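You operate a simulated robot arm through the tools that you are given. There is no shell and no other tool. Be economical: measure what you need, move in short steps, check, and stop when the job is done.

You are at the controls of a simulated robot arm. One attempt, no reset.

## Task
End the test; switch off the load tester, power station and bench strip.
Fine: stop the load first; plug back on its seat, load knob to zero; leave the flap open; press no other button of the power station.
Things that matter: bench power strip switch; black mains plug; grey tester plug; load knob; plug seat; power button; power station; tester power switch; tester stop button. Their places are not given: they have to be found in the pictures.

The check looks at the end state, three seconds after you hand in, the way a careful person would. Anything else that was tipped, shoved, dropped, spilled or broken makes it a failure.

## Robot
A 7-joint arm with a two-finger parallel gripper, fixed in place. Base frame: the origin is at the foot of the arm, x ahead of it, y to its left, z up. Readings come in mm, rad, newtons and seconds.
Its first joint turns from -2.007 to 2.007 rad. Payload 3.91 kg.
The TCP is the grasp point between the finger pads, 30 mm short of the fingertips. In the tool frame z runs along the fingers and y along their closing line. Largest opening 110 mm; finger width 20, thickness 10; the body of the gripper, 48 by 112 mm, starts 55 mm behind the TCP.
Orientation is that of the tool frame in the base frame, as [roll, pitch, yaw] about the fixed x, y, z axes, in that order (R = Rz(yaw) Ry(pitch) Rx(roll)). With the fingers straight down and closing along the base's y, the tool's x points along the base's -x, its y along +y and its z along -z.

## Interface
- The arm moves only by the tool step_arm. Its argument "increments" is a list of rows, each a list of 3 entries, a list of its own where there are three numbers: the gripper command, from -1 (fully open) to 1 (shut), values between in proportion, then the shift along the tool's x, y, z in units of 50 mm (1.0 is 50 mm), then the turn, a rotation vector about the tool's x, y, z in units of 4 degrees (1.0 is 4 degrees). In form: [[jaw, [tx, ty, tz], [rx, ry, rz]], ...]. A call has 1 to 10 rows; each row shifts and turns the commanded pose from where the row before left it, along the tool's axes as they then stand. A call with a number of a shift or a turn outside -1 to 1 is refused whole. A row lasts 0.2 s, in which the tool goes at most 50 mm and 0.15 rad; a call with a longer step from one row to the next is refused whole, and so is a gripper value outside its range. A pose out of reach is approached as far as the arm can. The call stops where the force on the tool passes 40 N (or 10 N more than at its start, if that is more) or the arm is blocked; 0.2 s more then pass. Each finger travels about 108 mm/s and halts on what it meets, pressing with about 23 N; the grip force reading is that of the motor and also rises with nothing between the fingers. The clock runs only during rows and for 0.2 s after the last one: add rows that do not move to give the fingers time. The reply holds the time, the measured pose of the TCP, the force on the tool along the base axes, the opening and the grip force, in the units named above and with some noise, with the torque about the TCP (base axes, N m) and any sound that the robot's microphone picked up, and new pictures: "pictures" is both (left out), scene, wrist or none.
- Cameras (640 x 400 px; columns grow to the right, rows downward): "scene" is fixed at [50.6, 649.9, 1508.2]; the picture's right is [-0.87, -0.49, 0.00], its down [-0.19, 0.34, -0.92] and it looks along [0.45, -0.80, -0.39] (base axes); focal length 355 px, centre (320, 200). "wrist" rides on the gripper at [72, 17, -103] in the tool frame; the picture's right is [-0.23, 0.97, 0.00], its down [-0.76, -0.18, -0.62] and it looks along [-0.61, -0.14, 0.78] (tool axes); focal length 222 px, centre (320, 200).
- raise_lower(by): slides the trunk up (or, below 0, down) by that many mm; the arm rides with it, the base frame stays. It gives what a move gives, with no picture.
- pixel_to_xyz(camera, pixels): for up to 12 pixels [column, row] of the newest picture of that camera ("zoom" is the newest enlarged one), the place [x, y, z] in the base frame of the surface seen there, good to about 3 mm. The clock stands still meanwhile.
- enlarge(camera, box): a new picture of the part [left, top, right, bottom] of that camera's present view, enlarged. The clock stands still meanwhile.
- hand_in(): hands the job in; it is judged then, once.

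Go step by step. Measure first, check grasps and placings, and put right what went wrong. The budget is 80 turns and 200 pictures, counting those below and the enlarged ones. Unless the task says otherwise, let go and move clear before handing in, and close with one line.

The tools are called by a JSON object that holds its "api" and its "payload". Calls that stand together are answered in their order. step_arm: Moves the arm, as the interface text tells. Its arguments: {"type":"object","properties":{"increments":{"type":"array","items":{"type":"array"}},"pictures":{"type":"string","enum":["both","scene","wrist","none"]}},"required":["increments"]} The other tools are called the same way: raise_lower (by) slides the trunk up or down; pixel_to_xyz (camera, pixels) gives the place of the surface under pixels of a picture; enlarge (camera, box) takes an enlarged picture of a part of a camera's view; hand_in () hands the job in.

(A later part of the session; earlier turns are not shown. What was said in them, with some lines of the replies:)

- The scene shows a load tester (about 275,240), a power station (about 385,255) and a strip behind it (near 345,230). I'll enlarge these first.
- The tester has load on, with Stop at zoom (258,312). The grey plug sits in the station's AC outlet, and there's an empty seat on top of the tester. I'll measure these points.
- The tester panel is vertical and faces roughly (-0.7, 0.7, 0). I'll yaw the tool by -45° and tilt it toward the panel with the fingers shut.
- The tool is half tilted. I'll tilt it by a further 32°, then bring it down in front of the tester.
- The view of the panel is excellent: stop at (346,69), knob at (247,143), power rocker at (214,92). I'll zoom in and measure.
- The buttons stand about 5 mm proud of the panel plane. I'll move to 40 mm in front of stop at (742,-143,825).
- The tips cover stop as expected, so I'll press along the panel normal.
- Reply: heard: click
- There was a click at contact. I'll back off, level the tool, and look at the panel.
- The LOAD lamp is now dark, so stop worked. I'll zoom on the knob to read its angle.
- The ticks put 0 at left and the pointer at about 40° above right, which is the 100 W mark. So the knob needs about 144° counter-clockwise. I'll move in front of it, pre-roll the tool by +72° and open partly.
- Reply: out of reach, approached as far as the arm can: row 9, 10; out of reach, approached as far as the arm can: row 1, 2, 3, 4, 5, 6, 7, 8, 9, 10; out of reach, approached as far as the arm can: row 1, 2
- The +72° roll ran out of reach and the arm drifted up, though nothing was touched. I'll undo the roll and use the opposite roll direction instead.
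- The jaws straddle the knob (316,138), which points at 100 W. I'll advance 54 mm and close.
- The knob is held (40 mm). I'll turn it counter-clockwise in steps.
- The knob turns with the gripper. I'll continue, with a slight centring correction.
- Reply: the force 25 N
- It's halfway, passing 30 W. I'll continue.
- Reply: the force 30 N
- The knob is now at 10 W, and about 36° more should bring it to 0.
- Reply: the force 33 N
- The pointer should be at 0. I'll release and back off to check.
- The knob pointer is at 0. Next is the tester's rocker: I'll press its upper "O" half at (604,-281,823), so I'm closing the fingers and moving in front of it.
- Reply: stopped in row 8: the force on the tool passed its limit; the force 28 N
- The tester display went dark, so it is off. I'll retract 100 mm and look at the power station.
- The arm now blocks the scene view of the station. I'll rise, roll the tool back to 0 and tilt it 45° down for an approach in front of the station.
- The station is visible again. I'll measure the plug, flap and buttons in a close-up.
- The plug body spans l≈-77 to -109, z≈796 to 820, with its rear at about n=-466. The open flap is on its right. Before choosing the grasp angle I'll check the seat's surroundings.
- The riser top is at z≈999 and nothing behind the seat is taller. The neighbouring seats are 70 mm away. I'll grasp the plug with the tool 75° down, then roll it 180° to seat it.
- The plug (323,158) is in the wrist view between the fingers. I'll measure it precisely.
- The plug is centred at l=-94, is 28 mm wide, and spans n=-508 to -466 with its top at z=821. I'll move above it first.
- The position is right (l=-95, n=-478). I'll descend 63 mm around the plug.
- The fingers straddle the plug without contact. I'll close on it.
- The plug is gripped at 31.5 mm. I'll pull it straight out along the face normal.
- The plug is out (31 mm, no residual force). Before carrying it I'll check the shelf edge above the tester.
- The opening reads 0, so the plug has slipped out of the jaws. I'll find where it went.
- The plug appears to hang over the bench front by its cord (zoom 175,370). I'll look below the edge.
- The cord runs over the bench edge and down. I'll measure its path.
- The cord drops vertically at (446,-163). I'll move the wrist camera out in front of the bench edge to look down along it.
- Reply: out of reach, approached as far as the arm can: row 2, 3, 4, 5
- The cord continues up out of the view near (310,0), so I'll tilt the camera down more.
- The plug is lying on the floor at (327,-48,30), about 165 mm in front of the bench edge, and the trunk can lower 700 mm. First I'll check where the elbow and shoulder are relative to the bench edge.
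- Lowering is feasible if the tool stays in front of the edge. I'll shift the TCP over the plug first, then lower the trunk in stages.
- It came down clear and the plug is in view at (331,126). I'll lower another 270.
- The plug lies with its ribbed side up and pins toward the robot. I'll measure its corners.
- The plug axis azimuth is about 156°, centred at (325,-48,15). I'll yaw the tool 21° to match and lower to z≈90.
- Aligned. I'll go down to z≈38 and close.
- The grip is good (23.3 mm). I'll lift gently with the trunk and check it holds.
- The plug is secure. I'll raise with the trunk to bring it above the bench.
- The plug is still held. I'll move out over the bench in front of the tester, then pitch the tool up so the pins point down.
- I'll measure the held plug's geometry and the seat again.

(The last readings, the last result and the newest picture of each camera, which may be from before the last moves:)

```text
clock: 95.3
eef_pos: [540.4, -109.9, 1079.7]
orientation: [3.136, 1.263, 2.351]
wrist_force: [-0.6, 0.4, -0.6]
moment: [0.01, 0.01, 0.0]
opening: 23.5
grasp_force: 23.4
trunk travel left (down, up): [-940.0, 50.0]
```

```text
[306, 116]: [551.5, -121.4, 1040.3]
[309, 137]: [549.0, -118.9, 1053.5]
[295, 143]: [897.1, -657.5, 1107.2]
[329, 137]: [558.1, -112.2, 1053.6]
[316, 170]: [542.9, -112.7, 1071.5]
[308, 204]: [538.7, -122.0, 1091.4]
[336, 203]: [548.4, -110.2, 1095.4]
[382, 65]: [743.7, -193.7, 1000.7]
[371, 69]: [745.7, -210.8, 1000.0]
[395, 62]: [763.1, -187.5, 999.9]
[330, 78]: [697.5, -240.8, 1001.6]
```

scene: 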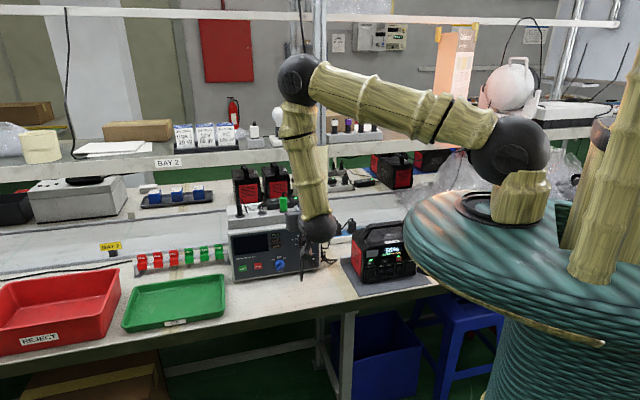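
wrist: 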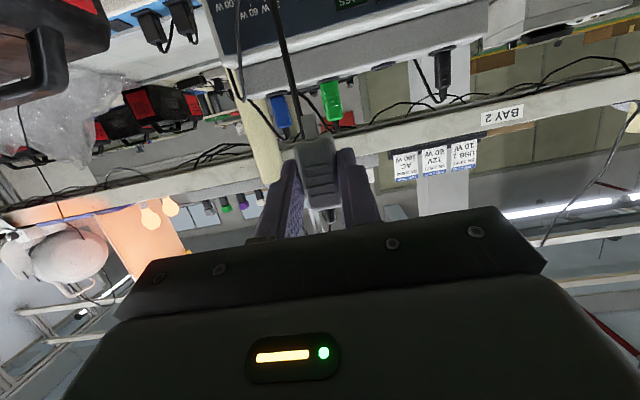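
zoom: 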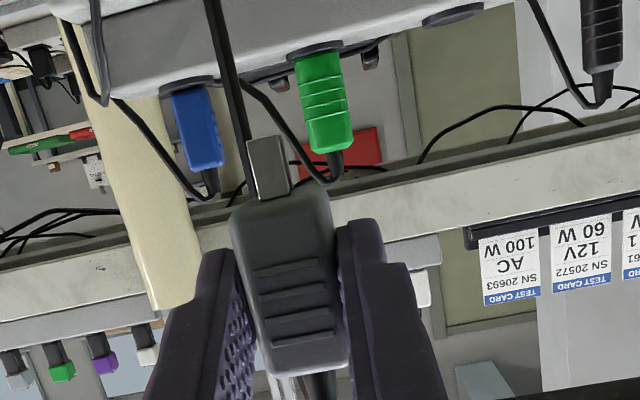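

Plug centre is at l=304, n=-479, with its bottom 27 mm below the TCP and the pin 13 mm more. The seat centre is at l=392, n=-681, z=1001. I'll shift sideways, then forward above the seat.

{"api": "step_arm", "payload": {"increments": [[1, [0, 0.44, 0], [0, 0, 0]], [1, [0, 0.658, 0], [0, 0, 0]], [1, [0, 0.658, 0], [0, 0, 0]], [1, [-0.204, 0, 0.642], [0, 0, 0]], [1, [-0.204, 0, 0.642], [0, 0, 0]], [1, [-0.204, 0, 0.642], [0, 0, 0]], [1, [-0.204, 0, 0.642], [0, 0, 0]], [1, [0, 0, 0], [0, 0, 0]]], "pictures": "both"}}

```text
clock: 97.1
eef_pos: [696.2, -142.9, 1081.3]
orientation: [3.138, 1.267, 2.353]
wrist_force: [-0.4, -0.6, -0.5]
moment: [0.0, 0.03, 0.0]
opening: 23.4
grasp_force: 22.7
trunk travel left (down, up): [-940.0, 50.0]
```

scene: 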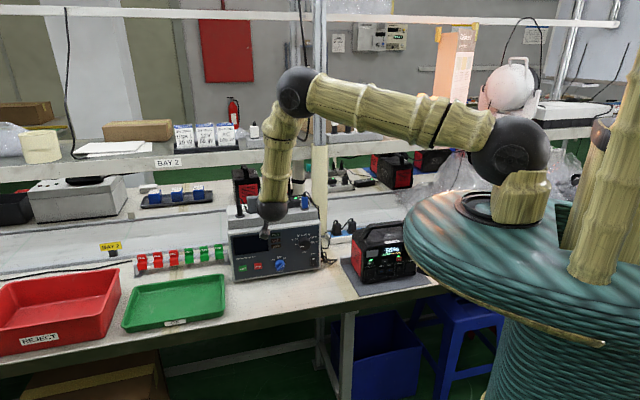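
wrist: 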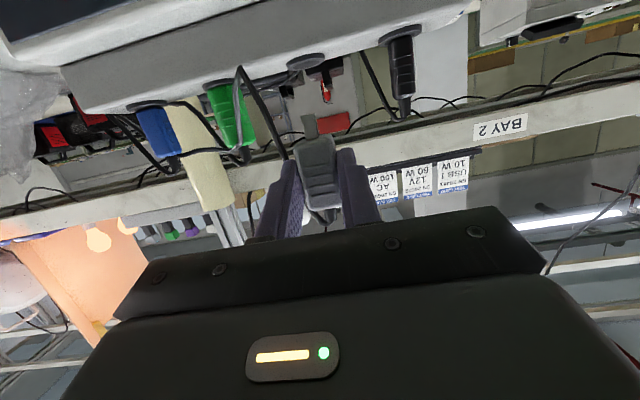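

{"api": "enlarge", "payload": {"camera": "wrist", "box": [190, 30, 430, 230]}}

{"api": "pixel_to_xyz", "payload": {"camera": "wrist", "pixels": [[306, 62], [288, 64], [325, 58], [306, 69], [310, 117], [318, 165], [240, 72], [262, 110], [280, 145]]}}

```text
2.00 times, centred on (310, 130) of wrist
```

zoom: 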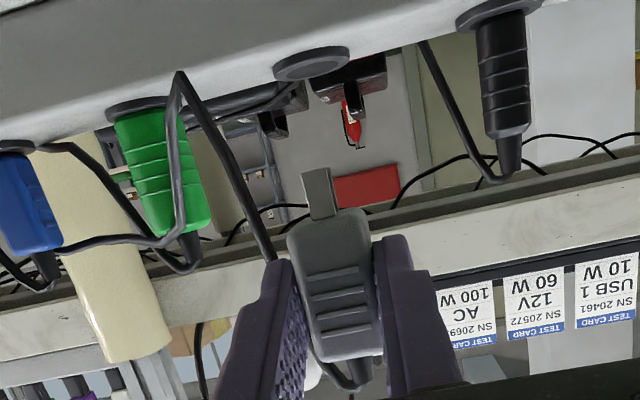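

```text
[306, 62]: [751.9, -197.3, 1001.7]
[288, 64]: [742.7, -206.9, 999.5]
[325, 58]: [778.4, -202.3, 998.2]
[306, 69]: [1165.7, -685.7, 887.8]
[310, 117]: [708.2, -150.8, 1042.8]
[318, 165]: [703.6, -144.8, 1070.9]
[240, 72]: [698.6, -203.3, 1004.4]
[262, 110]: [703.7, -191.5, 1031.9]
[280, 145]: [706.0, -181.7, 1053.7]
```

The cord has plenty of slack. I'll move forward the last 66 mm, to directly above the seat.

{"api": "step_arm", "payload": {"increments": [[1, [-0.2, 0, 0.629], [0, 0, 0]], [1, [-0.2, 0, 0.629], [0, 0, 0]], [1, [0, 0, 0], [0, 0, 0]]], "pictures": "both"}}

{"api": "enlarge", "payload": {"camera": "wrist", "box": [220, 60, 420, 220]}}

{"api": "enlarge", "payload": {"camera": "scene", "box": [220, 170, 330, 250]}}

```text
clock: 97.9
eef_pos: [744.9, -187.7, 1082.4]
orientation: [3.138, 1.265, 2.352]
wrist_force: [0.4, 0.0, -0.6]
moment: [0.01, 0.03, -0.01]
opening: 23.2
grasp_force: 23.4
trunk travel left (down, up): [-940.0, 50.0]
```

scene: 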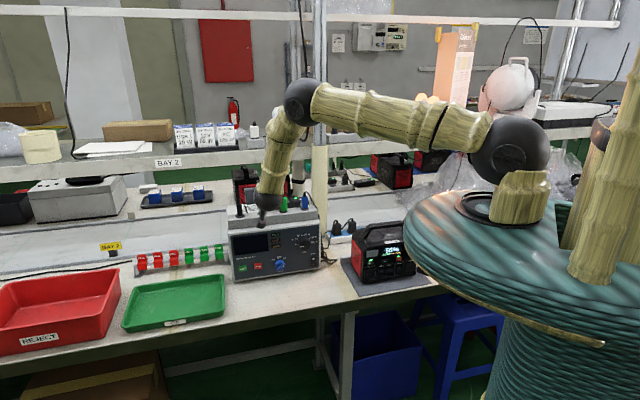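
wrist: 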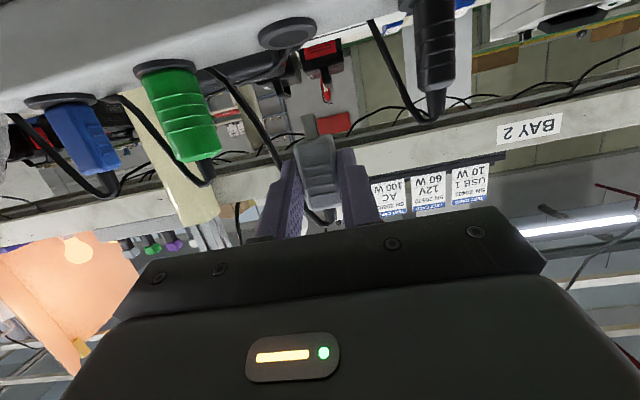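

```text
2.50 times, centred on (320, 140) of wrist
```

zoom: 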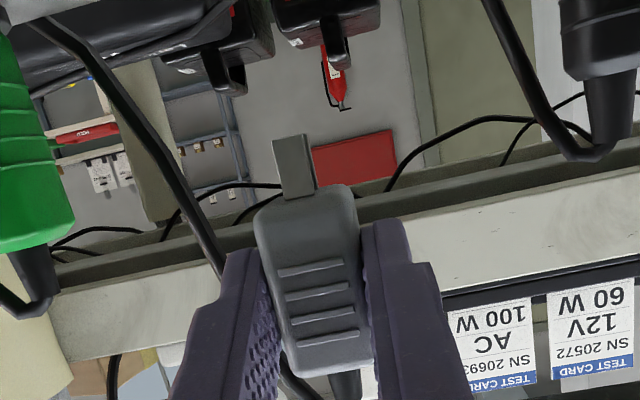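

```text
5.00 times, centred on (275, 210) of scene
```

zoom: 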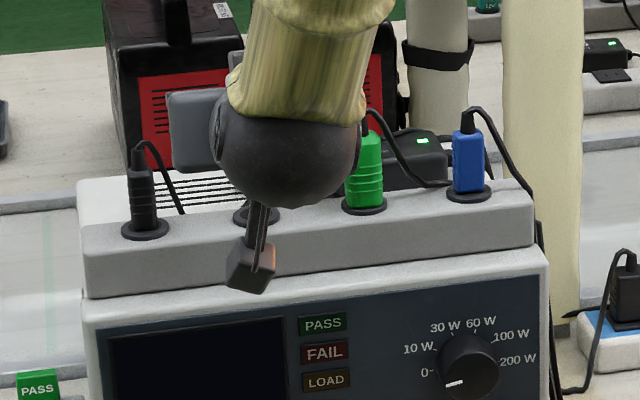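

{"api": "pixel_to_xyz", "payload": {"camera": "wrist", "pixels": [[286, 30], [260, 37], [313, 26], [288, 40], [309, 118], [311, 138], [318, 165], [284, 20], [302, 144], [333, 140]]}}

```text
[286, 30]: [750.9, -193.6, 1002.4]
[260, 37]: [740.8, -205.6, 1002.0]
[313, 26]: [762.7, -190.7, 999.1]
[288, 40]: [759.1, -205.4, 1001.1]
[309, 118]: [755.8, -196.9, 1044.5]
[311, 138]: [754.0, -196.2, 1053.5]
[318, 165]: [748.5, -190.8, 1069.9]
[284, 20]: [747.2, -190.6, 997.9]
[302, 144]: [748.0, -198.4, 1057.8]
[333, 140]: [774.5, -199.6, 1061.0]
```

The plug is within 2–3 mm of the seat centre. I'll make a small correction and lower to just above the seat, then in fine steps.

{"api": "step_arm", "payload": {"increments": [[1, [-0.009, -0.045, 0.029], [0, 0, 0]], [1, [0.229, 0, 0.073], [0, 0, 0]], [1, [0.229, 0, 0.073], [0, 0, 0]], [1, [0.229, 0, 0.073], [0, 0, 0]], [1, [0.038, 0, 0.012], [0, 0, 0]], [1, [0.038, 0, 0.012], [0, 0, 0]], [1, [0.038, 0, 0.012], [0, 0, 0]], [1, [0.038, 0, 0.012], [0, 0, 0]]], "pictures": "wrist"}}

{"api": "enlarge", "payload": {"camera": "wrist", "box": [240, 60, 400, 220]}}

```text
clock: 99.7
eef_pos: [742.8, -191.8, 1036.1]
orientation: [3.137, 1.264, 2.354]
wrist_force: [-0.1, 0.0, -0.7]
moment: [-0.02, 0.02, 0.0]
opening: 23.1
grasp_force: 23.0
trunk travel left (down, up): [-940.0, 50.0]
```

wrist: 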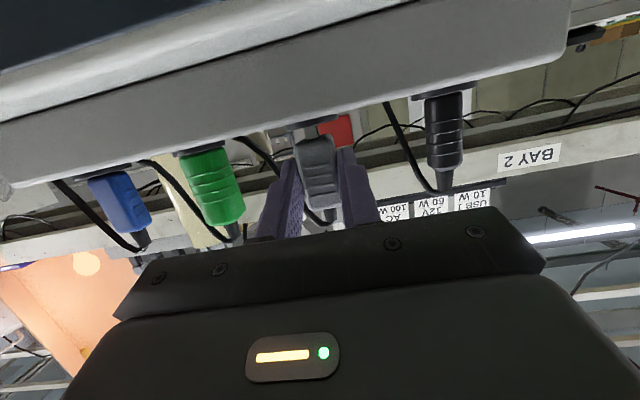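

```text
2.50 times, centred on (320, 140) of wrist
```

zoom: 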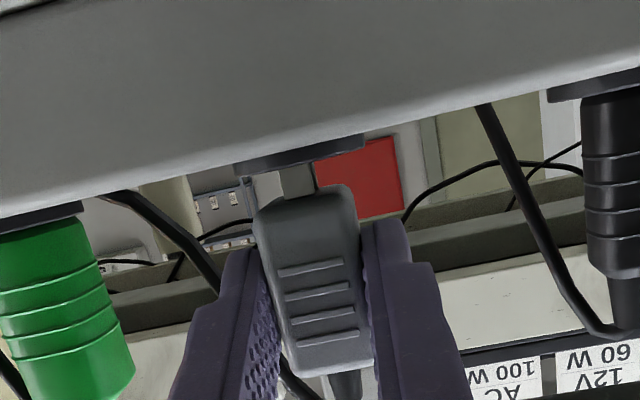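

The pin is centred over the disc and there's no contact force yet. I'll continue down in fine steps.

{"api": "step_arm", "payload": {"increments": [[1, [0.038, 0, 0.012], [0, 0, 0]], [1, [0.038, 0, 0.012], [0, 0, 0]], [1, [0.029, 0, 0.009], [0, 0, 0]], [1, [0.029, 0, 0.009], [0, 0, 0]]], "pictures": "wrist"}}

{"api": "enlarge", "payload": {"camera": "wrist", "box": [240, 60, 400, 220]}}

```text
clock: 100.7
eef_pos: [745.2, -192.3, 1029.3]
orientation: [3.136, 1.264, 2.352]
wrist_force: [0.0, -1.1, -0.6]
moment: [0.01, -0.01, -0.01]
opening: 23.4
grasp_force: 23.1
trunk travel left (down, up): [-940.0, 50.0]
```

wrist: 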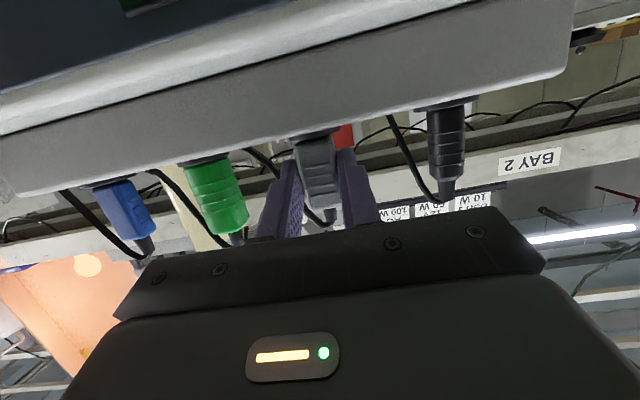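

```text
2.50 times, centred on (320, 140) of wrist
```

zoom: 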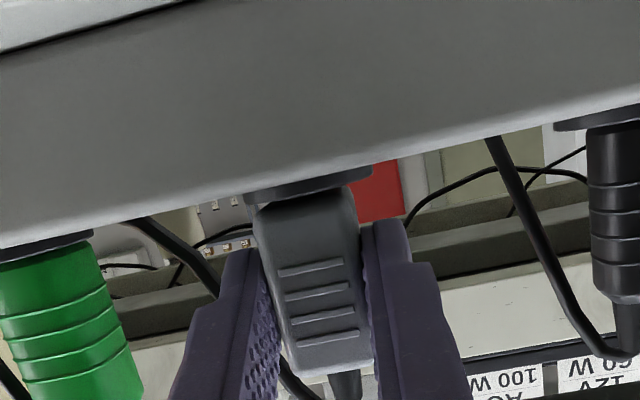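

{"api": "step_arm", "payload": {"increments": [[1, [0.029, 0, 0.009], [0, 0, 0]], [1, [0.029, 0, 0.009], [0, 0, 0]], [1, [0.019, 0, 0.006], [0, 0, 0]]], "pictures": "wrist"}}

{"api": "enlarge", "payload": {"camera": "wrist", "box": [240, 60, 400, 220]}}

```text
clock: 101.5
eef_pos: [742.3, -191.6, 1028.9]
orientation: [3.131, 1.269, 2.347]
wrist_force: [3.6, 0.0, 9.5]
moment: [-0.09, -0.18, 0.0]
opening: 23.4
grasp_force: 23.0
trunk travel left (down, up): [-940.0, 50.0]
```

wrist: 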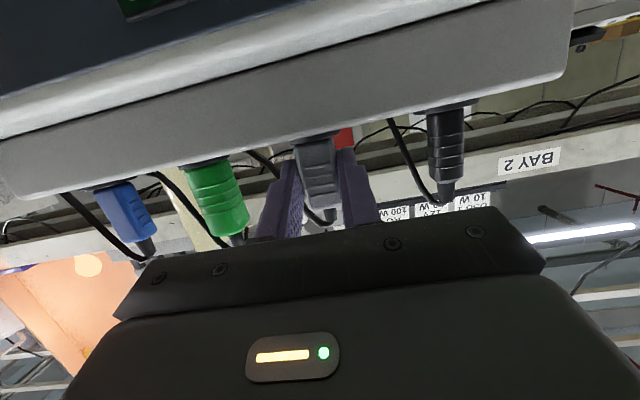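

```text
2.50 times, centred on (320, 140) of wrist
```

zoom: 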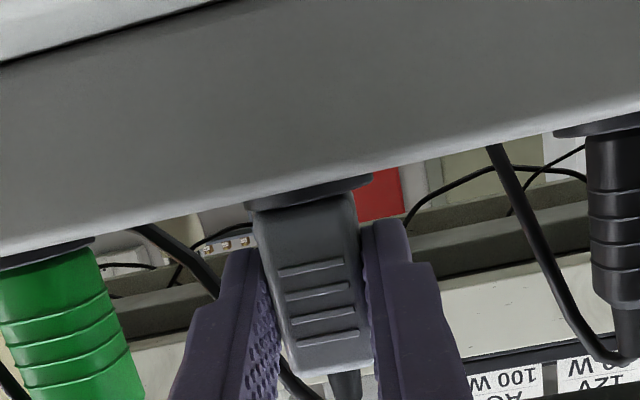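

The plug is seated with 9.5 N of contact. I'll release gently and back straight out.

{"api": "step_arm", "payload": {"increments": [[0.5, [0, 0, 0], [0, 0, 0]], [0.35, [0, 0, 0], [0, 0, 0]], [0.25, [0, 0, 0], [0, 0, 0]], [0.25, [0, 0, 0], [0, 0, 0]]], "pictures": "wrist"}}

{"api": "enlarge", "payload": {"camera": "wrist", "box": [240, 60, 400, 220]}}

```text
clock: 102.5
eef_pos: [742.8, -191.5, 1026.4]
orientation: [3.135, 1.263, 2.353]
wrist_force: [-0.6, -0.1, 0.3]
moment: [0.02, 0.01, -0.04]
opening: 41.1
grasp_force: 0.1
trunk travel left (down, up): [-940.0, 50.0]
```

wrist: 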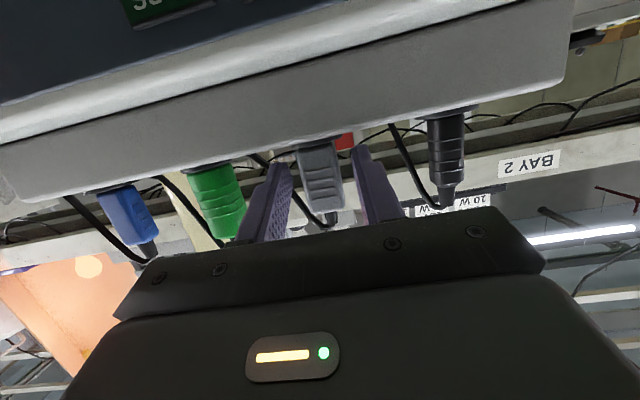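

```text
2.50 times, centred on (320, 140) of wrist
```

zoom: 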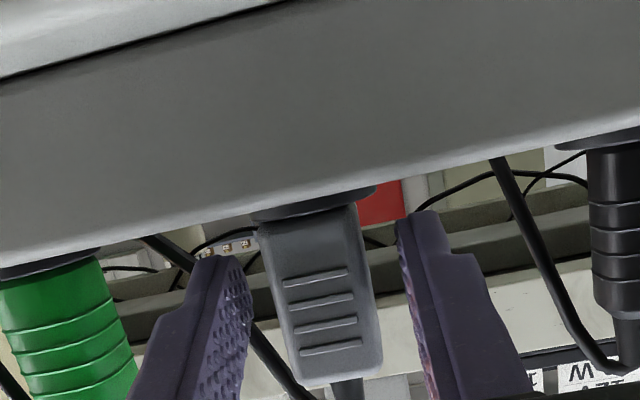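

The plug stands on its seat. I'll retract slowly.

{"api": "step_arm", "payload": {"increments": [[0.25, [0, 0, -0.3], [0, 0, 0]], [0.25, [0, 0, -0.4], [0, 0, 0]], [0.25, [0, 0, -0.6], [0, 0, 0]], [0.25, [0, 0, -0.8], [0, 0, 0]], [0.25, [0, 0, -0.8], [0, 0, 0]], [0.25, [0, 0, -0.8], [0, 0, 0]], [0.5, [0, 0, 0], [0, 0, 0]]], "pictures": "both"}}

{"api": "enlarge", "payload": {"camera": "wrist", "box": [200, 20, 440, 220]}}

```text
clock: 104.1
eef_pos: [617.7, -67.7, 1083.4]
orientation: [3.137, 1.263, 2.351]
wrist_force: [-0.1, -1.1, 0.5]
moment: [0.03, -0.01, -0.03]
opening: 27.6
grasp_force: 0.1
trunk travel left (down, up): [-940.0, 50.0]
```

scene: 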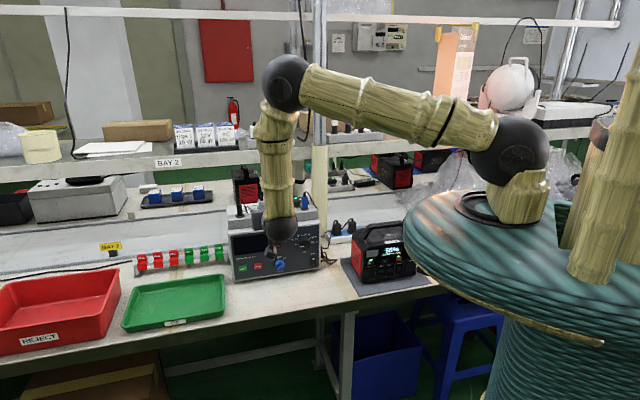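
wrist: 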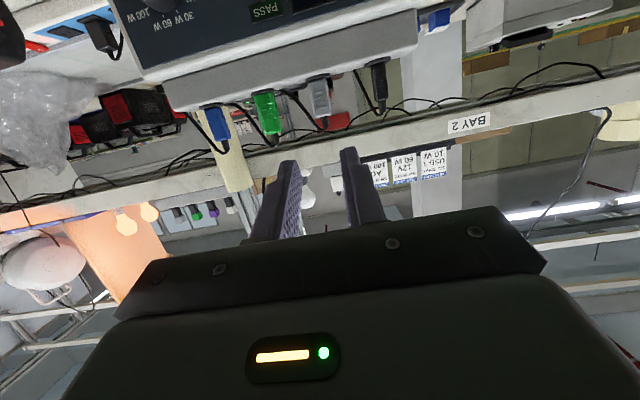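

```text
2.00 times, centred on (320, 120) of wrist
```

zoom: 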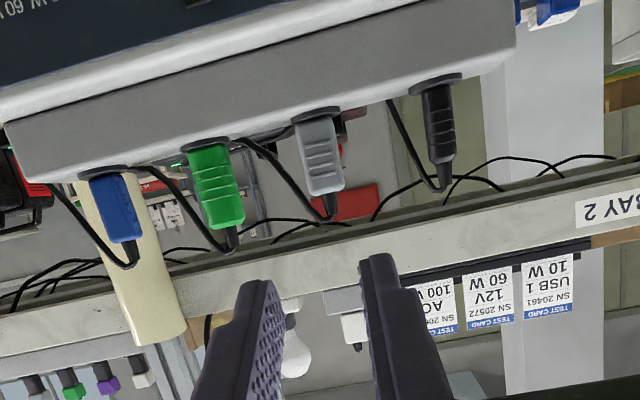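

The grey plug stands upright on its seat and its cord is draped like the others. Next is the station's red power button at (329,-395,850). I'll lower the trunk, back off, tilt to 45° and move across.

{"api": "raise_lower", "payload": {"by": -150}}

{"api": "step_arm", "payload": {"increments": [[1, [0.197, 0, -0.62], [0, 0, 0]], [1, [0.197, 0, -0.62], [0, 0, 0]], [1, [0, 0, 0], [0, 1, 0]], [1, [0, 0, 0], [0, 1, 0]], [1, [0, 0, 0], [0, 1, 0]], [1, [0, 0, 0], [0, 1, 0]], [1, [0, 0, 0], [0, 1, 0]], [1, [0, 0, 0], [0, 1, 0]], [1, [0, 0, 0], [0, 0.85, 0]]], "pictures": "none"}}

{"api": "step_arm", "payload": {"increments": [[1, [0, -0.86, 0], [0, 0, 0]], [1, [0, -0.86, 0], [0, 0, 0]], [1, [0, -0.86, 0], [0, 0, 0]], [1, [0, -0.86, 0], [0, 0, 0]], [1, [0, -0.86, 0], [0, 0, 0]], [1, [0, -0.86, 0], [0, 0, 0]], [1, [0, -0.86, 0], [0, 0, 0]], [1, [0, -0.86, 0], [0, 0, 0]], [1, [0, -0.86, 0], [0, 0, 0]], [1, [0, -0.86, 0], [0, 0, 0]]], "pictures": "both"}}

```text
clock: 105.8
eef_pos: [619.0, -67.1, 934.5]
orientation: [3.137, 1.264, 2.351]
wrist_force: [-0.1, -0.6, 0.3]
moment: [0.0, -0.02, -0.01]
opening: 27.3
grasp_force: 0.2
trunk travel left (down, up): [-790.0, 200.0]
```

```text
clock: 107.8
eef_pos: [571.5, -20.3, 934.3]
orientation: [3.141, 0.786, 2.356]
wrist_force: [0.2, -0.2, -0.4]
moment: [0.0, 0.0, -0.01]
opening: 0.0
grasp_force: 23.2
trunk travel left (down, up): [-790.0, 200.0]
```

```text
clock: 110.0
eef_pos: [281.9, -333.2, 926.5]
orientation: [3.139, 0.784, 2.357]
wrist_force: [-0.2, -0.3, 0.3]
moment: [0.01, 0.01, 0.04]
opening: 0.0
grasp_force: 23.0
out of reach, approached as far as the arm can: row 6, 7, 8
trunk travel left (down, up): [-790.0, 200.0]
```

scene: 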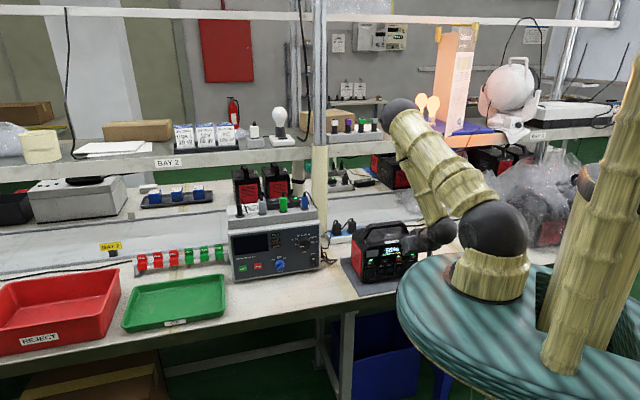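
wrist: 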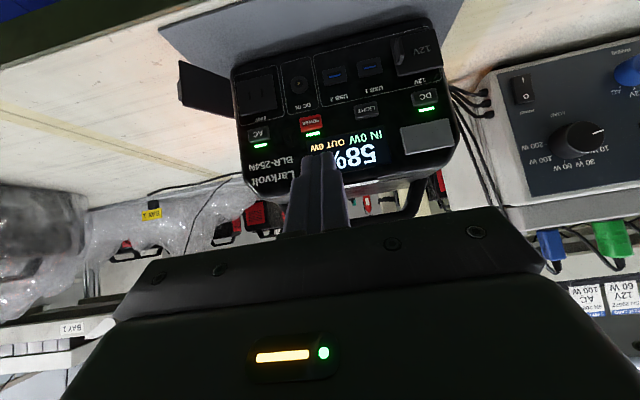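

The power button is at (311,124). I'll measure it.

{"api": "enlarge", "payload": {"camera": "wrist", "box": [230, 70, 450, 200]}}

{"api": "pixel_to_xyz", "payload": {"camera": "wrist", "pixels": [[311, 124], [301, 126], [321, 122], [311, 119], [312, 129], [258, 133], [366, 112], [300, 100], [311, 122]]}}

```text
2.91 times, centred on (340, 135) of wrist
```

zoom: 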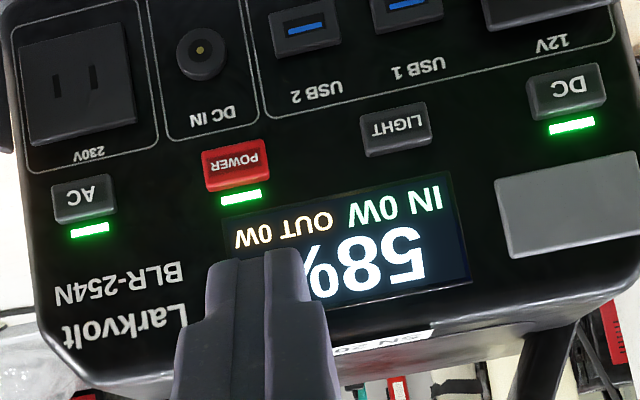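

```text
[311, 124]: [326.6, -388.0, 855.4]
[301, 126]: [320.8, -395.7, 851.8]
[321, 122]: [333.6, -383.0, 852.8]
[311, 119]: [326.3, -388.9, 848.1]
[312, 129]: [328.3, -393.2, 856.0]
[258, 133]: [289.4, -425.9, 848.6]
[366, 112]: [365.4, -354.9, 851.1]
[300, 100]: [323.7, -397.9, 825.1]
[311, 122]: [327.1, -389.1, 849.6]
```

Button centre is at l=-44, n≈-507, z=852. I'll move to about 24 mm in front of it.

{"api": "step_arm", "payload": {"increments": [[1, [0.293, -0.077, 0.576], [0, 0, 0]], [1, [0.293, -0.077, 0.576], [0, 0, 0]], [1, [0, 0, 0], [0, 0, 0]]], "pictures": "wrist"}}

{"api": "enlarge", "payload": {"camera": "wrist", "box": [230, 60, 450, 200]}}

```text
clock: 110.8
eef_pos: [291.3, -353.1, 862.7]
orientation: [3.14, 0.787, 2.357]
wrist_force: [-0.2, 0.6, 0.1]
moment: [0.01, -0.03, 0.0]
opening: 0.0
grasp_force: 23.5
trunk travel left (down, up): [-790.0, 200.0]
```

wrist: 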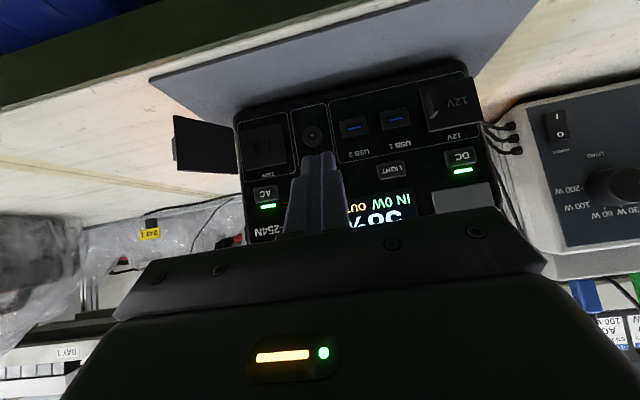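

```text
2.86 times, centred on (340, 130) of wrist
```

zoom: 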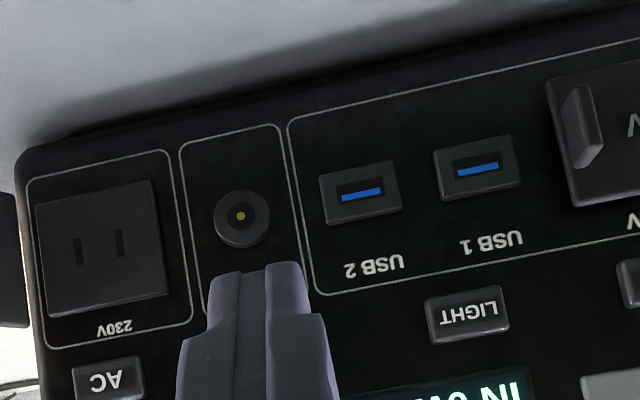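

Aligned laterally. I'll raise 3 mm and press, checking the result after contact.

{"api": "step_arm", "payload": {"increments": [[1, [-0.042, 0, -0.042], [0, 0, 0]], [1, [-0.1414, 0, 0.1414], [0, 0, 0]], [1, [-0.1414, 0, 0.1414], [0, 0, 0]], [1, [-0.0283, 0, 0.0283], [0, 0, 0]], [1, [-0.0283, 0, 0.0283], [0, 0, 0]], [1, [-0.0283, 0, 0.0283], [0, 0, 0]], [1, [-0.0283, 0, 0.0283], [0, 0, 0]]], "pictures": "wrist"}}

```text
clock: 112.4
eef_pos: [308.6, -372.0, 866.7]
orientation: [3.139, 0.783, 2.353]
wrist_force: [-3.7, 5.6, -2.3]
moment: [0.13, 0.04, 0.01]
opening: 0.0
grasp_force: 22.8
trunk travel left (down, up): [-790.0, 200.0]
heard: click
```

wrist: 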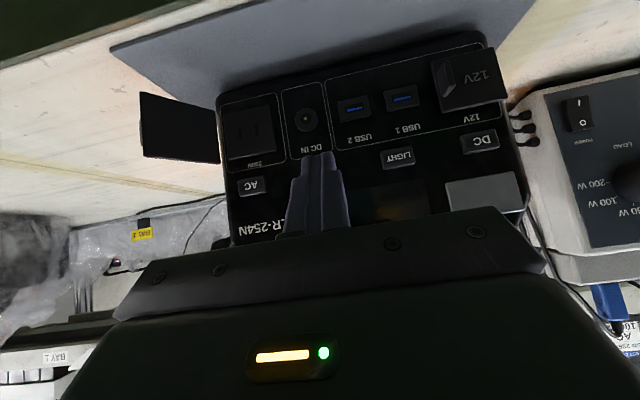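

There was a click and the station's screen and LEDs are out. I'll retract and go up to view the strip.

{"api": "step_arm", "payload": {"increments": [[1, [0.283, 0, -0.283], [0, 0, 0]], [1, [0.5, 0, -0.5], [0, 0, 0]], [1, [0.3, 0, -0.8], [0, 0, 0]], [1, [-0.6, 0, -0.7], [0, 0, 0]], [1, [-0.6, 0, -0.7], [0, 0, 0]], [1, [-0.6, 0, -0.7], [0, 0, 0]], [1, [-0.6, 0, -0.7], [0, 0, 0]], [1, [0, 0, 0], [0, 0, 0]]], "pictures": "both"}}

{"api": "enlarge", "payload": {"camera": "scene", "box": [325, 200, 445, 300]}}

```text
clock: 114.2
eef_pos: [259.0, -367.3, 1040.4]
orientation: [3.141, 0.784, 2.356]
wrist_force: [-0.3, -0.5, 0.1]
moment: [-0.03, -0.01, 0.0]
opening: 0.1
grasp_force: 23.4
out of reach, approached as far as the arm can: row 4, 5, 6, 7
trunk travel left (down, up): [-790.0, 200.0]
```

scene: 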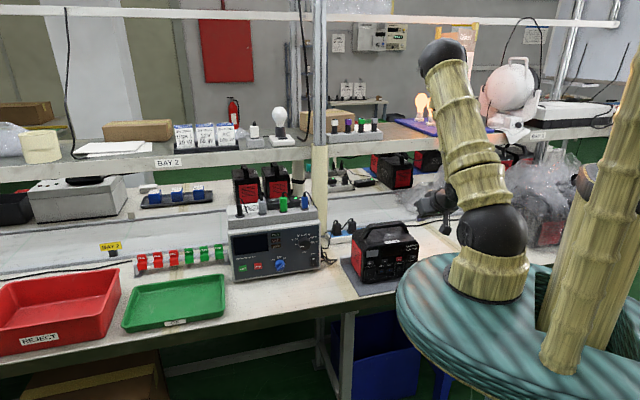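
wrist: 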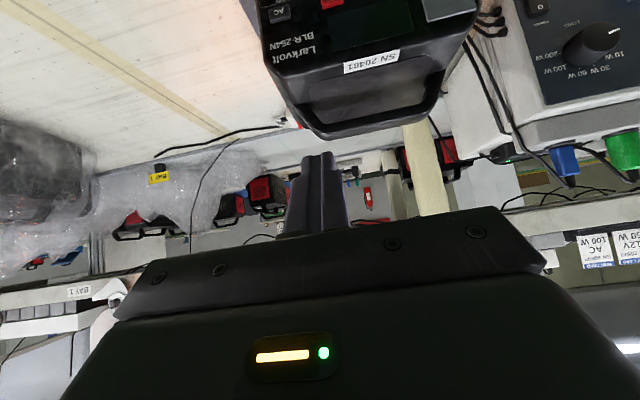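

```text
4.00 times, centred on (385, 250) of scene
```

zoom: 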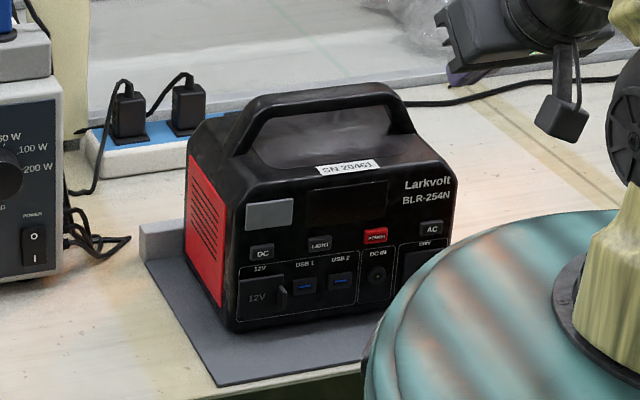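

The station is off. I'll raise for an overview of the strip behind it.

{"api": "raise_lower", "payload": {"by": 190}}

{"api": "step_arm", "payload": {"increments": [[1, [-0.5, 0.3, 0], [0, 1, 0]], [1, [-0.5, 0.3, 0], [0, 1, 0]], [1, [-0.5, 0.3, 0], [0, 1, 0]], [1, [-0.5, 0.3, 0.3], [0, 1, 0]], [1, [-0.5, 0.3, 0.3], [0, 1, 0]]], "pictures": "wrist"}}

```text
clock: 116.3
eef_pos: [258.3, -367.0, 1229.6]
orientation: [3.14, 0.786, 2.355]
wrist_force: [-0.2, -0.5, 0.1]
moment: [-0.03, -0.05, 0.02]
opening: 0.0
grasp_force: 23.0
trunk travel left (down, up): [-980.0, 10.0]
```

```text
clock: 117.5
eef_pos: [391.9, -396.6, 1278.6]
orientation: [3.14, 0.435, 2.355]
wrist_force: [-0.3, -0.1, 0.8]
moment: [0.01, 0.02, -0.04]
opening: 0.0
grasp_force: 22.8
trunk travel left (down, up): [-980.0, 10.0]
```

wrist: 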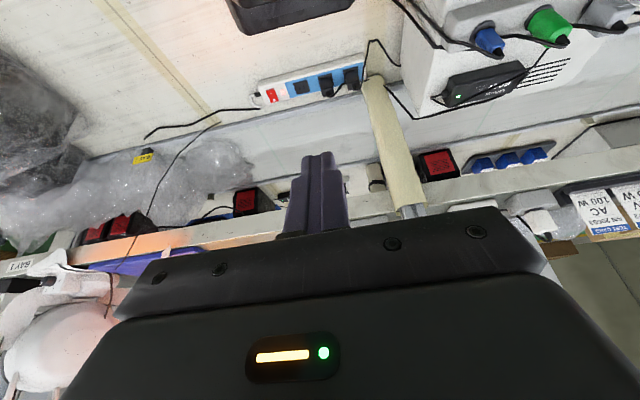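

{"api": "enlarge", "payload": {"camera": "wrist", "box": [210, 0, 410, 140]}}

{"api": "pixel_to_xyz", "payload": {"camera": "wrist", "pixels": [[270, 93], [272, 99], [285, 90], [260, 86], [265, 104], [330, 85], [240, 34], [350, 8], [290, 28], [300, 115], [382, 80], [410, 170]]}}

```text
2.86 times, centred on (310, 70) of wrist
```

zoom: 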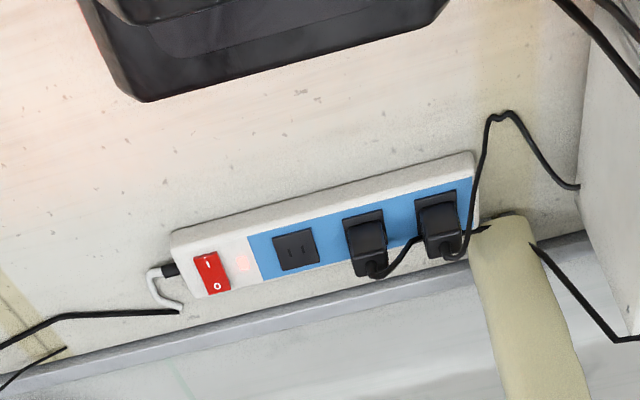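

```text
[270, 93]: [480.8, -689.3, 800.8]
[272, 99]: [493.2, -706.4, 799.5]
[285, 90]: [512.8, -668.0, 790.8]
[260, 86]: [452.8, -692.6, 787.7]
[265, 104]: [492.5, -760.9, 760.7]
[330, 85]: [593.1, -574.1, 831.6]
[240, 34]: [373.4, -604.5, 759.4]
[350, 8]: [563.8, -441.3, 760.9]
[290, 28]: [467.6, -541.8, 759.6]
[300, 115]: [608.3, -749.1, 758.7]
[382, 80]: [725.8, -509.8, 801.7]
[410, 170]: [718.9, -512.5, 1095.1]
```

{"api": "pixel_to_xyz", "payload": {"camera": "zoom", "pixels": [[145, 95], [140, 85], [280, 60], [420, 25], [440, 5], [200, 45], [300, 30], [110, 50], [208, 265], [217, 286], [197, 268], [228, 275]]}}

{"api": "pixel_to_xyz", "payload": {"camera": "scene", "pixels": [[362, 226], [380, 222], [391, 225], [376, 229], [414, 234], [432, 250], [350, 241], [385, 232]]}}

```text
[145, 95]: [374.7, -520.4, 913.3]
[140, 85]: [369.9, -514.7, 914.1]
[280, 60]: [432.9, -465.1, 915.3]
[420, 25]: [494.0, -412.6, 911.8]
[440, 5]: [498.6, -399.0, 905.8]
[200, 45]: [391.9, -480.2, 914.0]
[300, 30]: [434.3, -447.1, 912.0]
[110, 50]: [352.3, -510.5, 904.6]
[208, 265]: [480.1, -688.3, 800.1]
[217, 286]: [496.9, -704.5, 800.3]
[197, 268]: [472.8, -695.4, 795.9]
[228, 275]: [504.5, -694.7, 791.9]
```

```text
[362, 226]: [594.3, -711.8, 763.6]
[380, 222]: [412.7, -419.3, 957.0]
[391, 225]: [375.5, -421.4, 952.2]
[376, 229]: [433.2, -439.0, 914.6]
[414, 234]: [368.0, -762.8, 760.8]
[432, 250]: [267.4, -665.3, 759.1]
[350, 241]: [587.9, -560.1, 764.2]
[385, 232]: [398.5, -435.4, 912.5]
```

The station's back edge is at n=-635 with its top at z=913. The switch's "O" half (far side) is at l≈-147, n≈-846, z≈800. I'll tilt to 45° and move high above it, then lower the trunk.

{"api": "step_arm", "payload": {"increments": [[1, [0, 0, 0], [0, -1, 0]], [1, [0, 0, 0], [0, -1, 0]], [1, [0, 0, 0], [0, -1, 0]], [1, [0, 0, 0], [0, -1, 0]], [1, [0, 0, 0], [0, -1, 0]]], "pictures": "none"}}

{"api": "step_arm", "payload": {"increments": [[1, [-0.348, -0.359, 0.6275], [0, 0, 0]], [1, [-0.348, -0.359, 0.6275], [0, 0, 0]], [1, [-0.348, -0.359, 0.6275], [0, 0, 0]], [1, [-0.348, -0.359, 0.6275], [0, 0, 0]], [1, [-0.348, -0.359, 0.6275], [0, 0, 0]], [1, [-0.348, -0.359, 0.6275], [0, 0, 0]], [1, [-0.348, -0.359, 0.6275], [0, 0, 0]], [1, [-0.348, -0.359, 0.6275], [0, 0, 0]], [1, [0, 0, 0], [0, 0, 0]]], "pictures": "both"}}

```text
clock: 118.7
eef_pos: [393.0, -394.8, 1279.7]
orientation: [3.14, 0.787, 2.356]
wrist_force: [-0.4, 0.1, -0.3]
moment: [0.0, 0.0, -0.01]
opening: 0.2
grasp_force: 23.0
trunk travel left (down, up): [-980.0, 10.0]
```

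```text
clock: 120.7
eef_pos: [486.5, -689.8, 1199.0]
orientation: [3.138, 0.786, 2.356]
wrist_force: [0.4, 0.1, 0.0]
moment: [-0.03, 0.01, -0.02]
opening: 0.1
grasp_force: 23.0
trunk travel left (down, up): [-980.0, 10.0]
```

scene: 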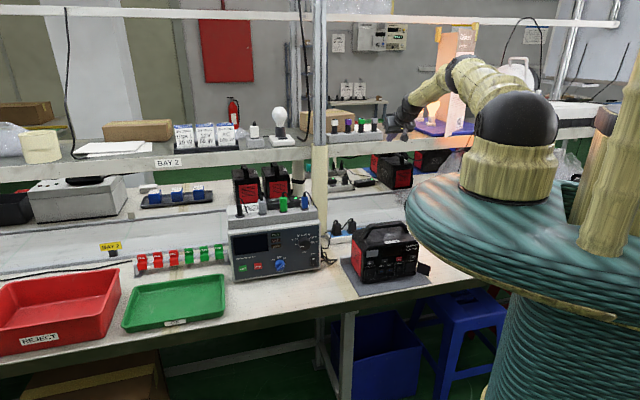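
wrist: 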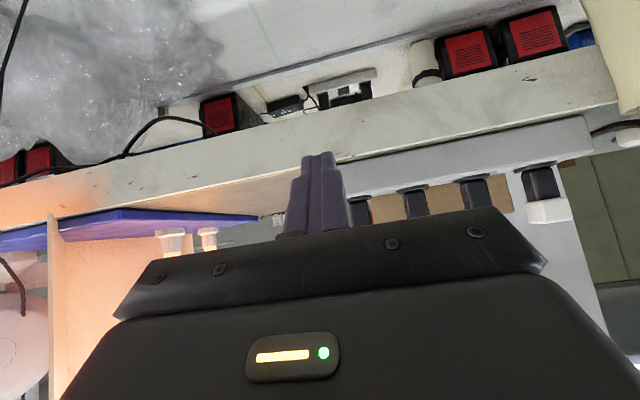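

It reached the hover point with the shelf clear. I'll lower in stages.

{"api": "raise_lower", "payload": {"by": -180}}

{"api": "step_arm", "payload": {"increments": [[1, [0, 0, 0], [0, 0, 0]]], "pictures": "both"}}

```text
clock: 122.7
eef_pos: [487.6, -691.8, 1019.6]
orientation: [3.14, 0.785, 2.354]
wrist_force: [-1.1, 0.5, -1.0]
moment: [-0.02, -0.01, 0.01]
opening: 0.0
grasp_force: 23.4
trunk travel left (down, up): [-800.0, 190.0]
```

```text
clock: 123.1
eef_pos: [487.4, -690.2, 1018.3]
orientation: [3.138, 0.787, 2.353]
wrist_force: [-0.3, -0.3, -0.1]
moment: [0.0, 0.01, -0.01]
opening: 0.1
grasp_force: 22.9
trunk travel left (down, up): [-800.0, 190.0]
5 turns are left
```

scene: 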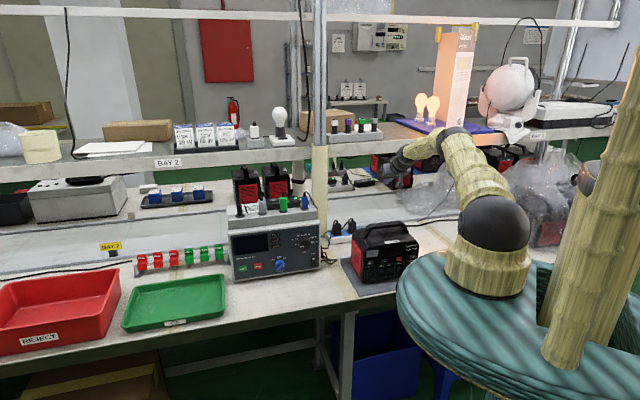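
wrist: 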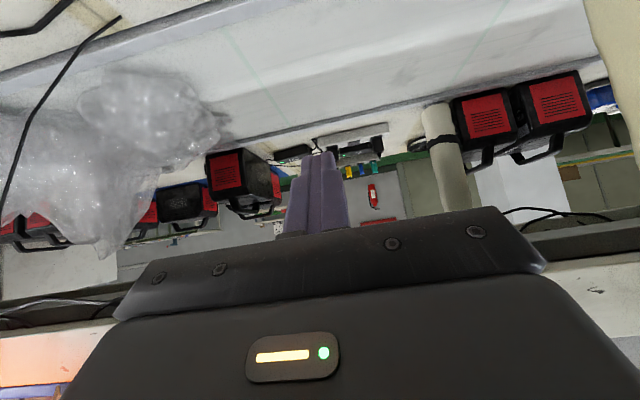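

Few turns are left and the path is clear. I'll lower the trunk 130 mm to z≈888, just above the switch.

{"api": "raise_lower", "payload": {"by": -130}}

```text
clock: 124.7
eef_pos: [488.0, -691.9, 888.9]
orientation: [3.138, 0.785, 2.354]
wrist_force: [-0.8, 0.3, -0.6]
moment: [-0.02, 0.0, 0.01]
opening: 0.2
grasp_force: 23.2
trunk travel left (down, up): [-670.0, 320.0]
4 turns are left
```

I'll descend and press the "O" half, letting the force limit stop the arm.

{"api": "step_arm", "payload": {"increments": [[1, [0.311, -0.056, 0.311], [0, 0, 0]], [1, [0.311, 0, 0.311], [0, 0, 0]], [1, [0.141, 0, 0.141], [0, 0, 0]], [1, [0.0424, 0, 0.0424], [0, 0, 0]], [1, [0.0424, 0, 0.0424], [0, 0, 0]], [1, [0.0424, 0, 0.0424], [0, 0, 0]], [1, [0.0424, 0, 0.0424], [0, 0, 0]], [1, [0.0424, 0, 0.0424], [0, 0, 0]], [1, [0.0424, 0, 0.0424], [0, 0, 0]]], "pictures": "both"}}

{"api": "enlarge", "payload": {"camera": "wrist", "box": [220, 0, 460, 190]}}

```text
clock: 126.7
eef_pos: [484.6, -692.1, 827.0]
orientation: [-3.14, 0.801, 2.356]
wrist_force: [0.5, 3.2, 35.6]
moment: [-0.26, -0.39, 0.1]
opening: 0.0
grasp_force: 22.8
trunk travel left (down, up): [-670.0, 320.0]
```

scene: 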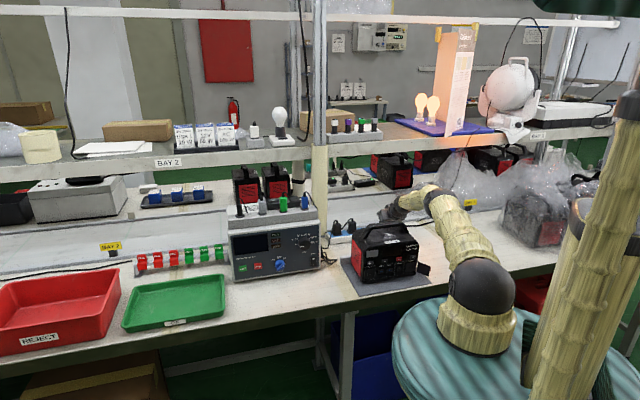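
wrist: 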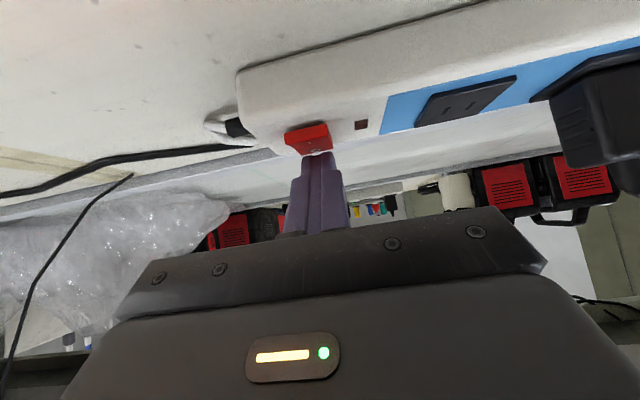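

```text
2.11 times, centred on (340, 95) of wrist
3 turns are left
```

zoom: 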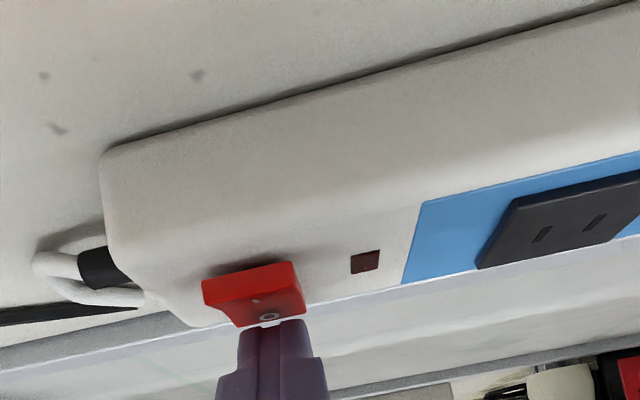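

The strip's neon is dark and its "I" side is now raised, so it is off. I'll lift clear and take a final look.

{"api": "step_arm", "payload": {"increments": [[1, [-0.1, 0, -0.1], [0, 0, 0]], [1, [-0.3, 0, -0.3], [0, 0, 0]], [1, [-0.6, 0, -0.6], [0, 0, 0]], [1, [-0.6, 0, -0.6], [0, 0, 0]], [1, [-0.6, 0, -0.6], [0, 0, 0]], [1, [0, 0, 0], [0, 0, 0]]], "pictures": "both"}}

{"api": "enlarge", "payload": {"camera": "scene", "box": [220, 180, 440, 300]}}

```text
clock: 128.1
eef_pos: [483.9, -692.7, 970.7]
orientation: [3.138, 0.786, 2.356]
wrist_force: [-0.2, -0.2, 0.3]
moment: [0.02, 0.02, -0.01]
opening: 0.0
grasp_force: 23.1
trunk travel left (down, up): [-670.0, 320.0]
```

scene: 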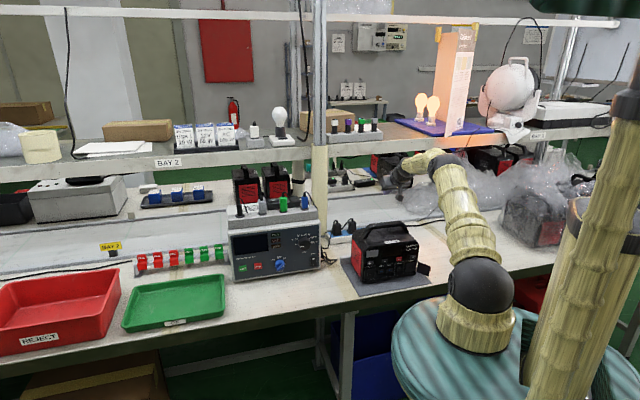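
wrist: 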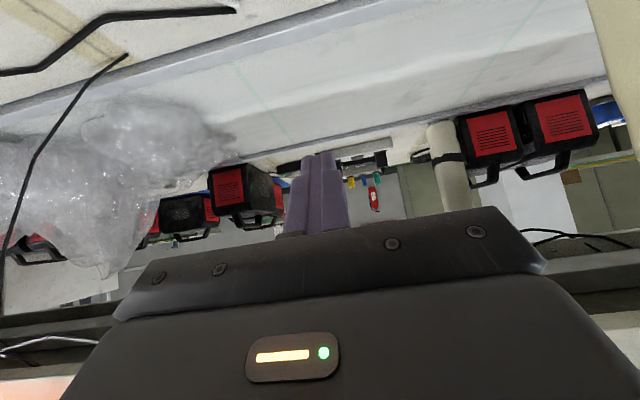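

```text
2.91 times, centred on (330, 240) of scene
2 turns are left
```

zoom: 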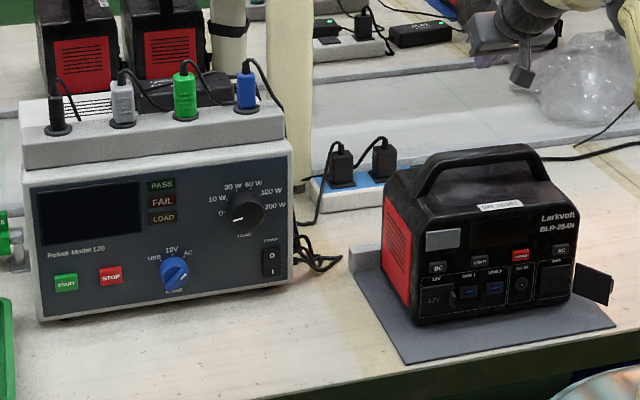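

The last picture shows the plug on its seat, the knob at 0, the tester and station dark and the flap open. The strip is off and the arm is clear, so I'm handing in.

{"api": "hand_in", "payload": {}}

```text
The job is handed in.
```

The load was stopped first. The load tester, power station and bench strip are all off, the grey plug is back on its seat, the load knob is at zero and the flap is open. I pressed only the power button on the power station. The grey plug did slip from the gripper and fall to the floor on the way; I picked it up and seated it.
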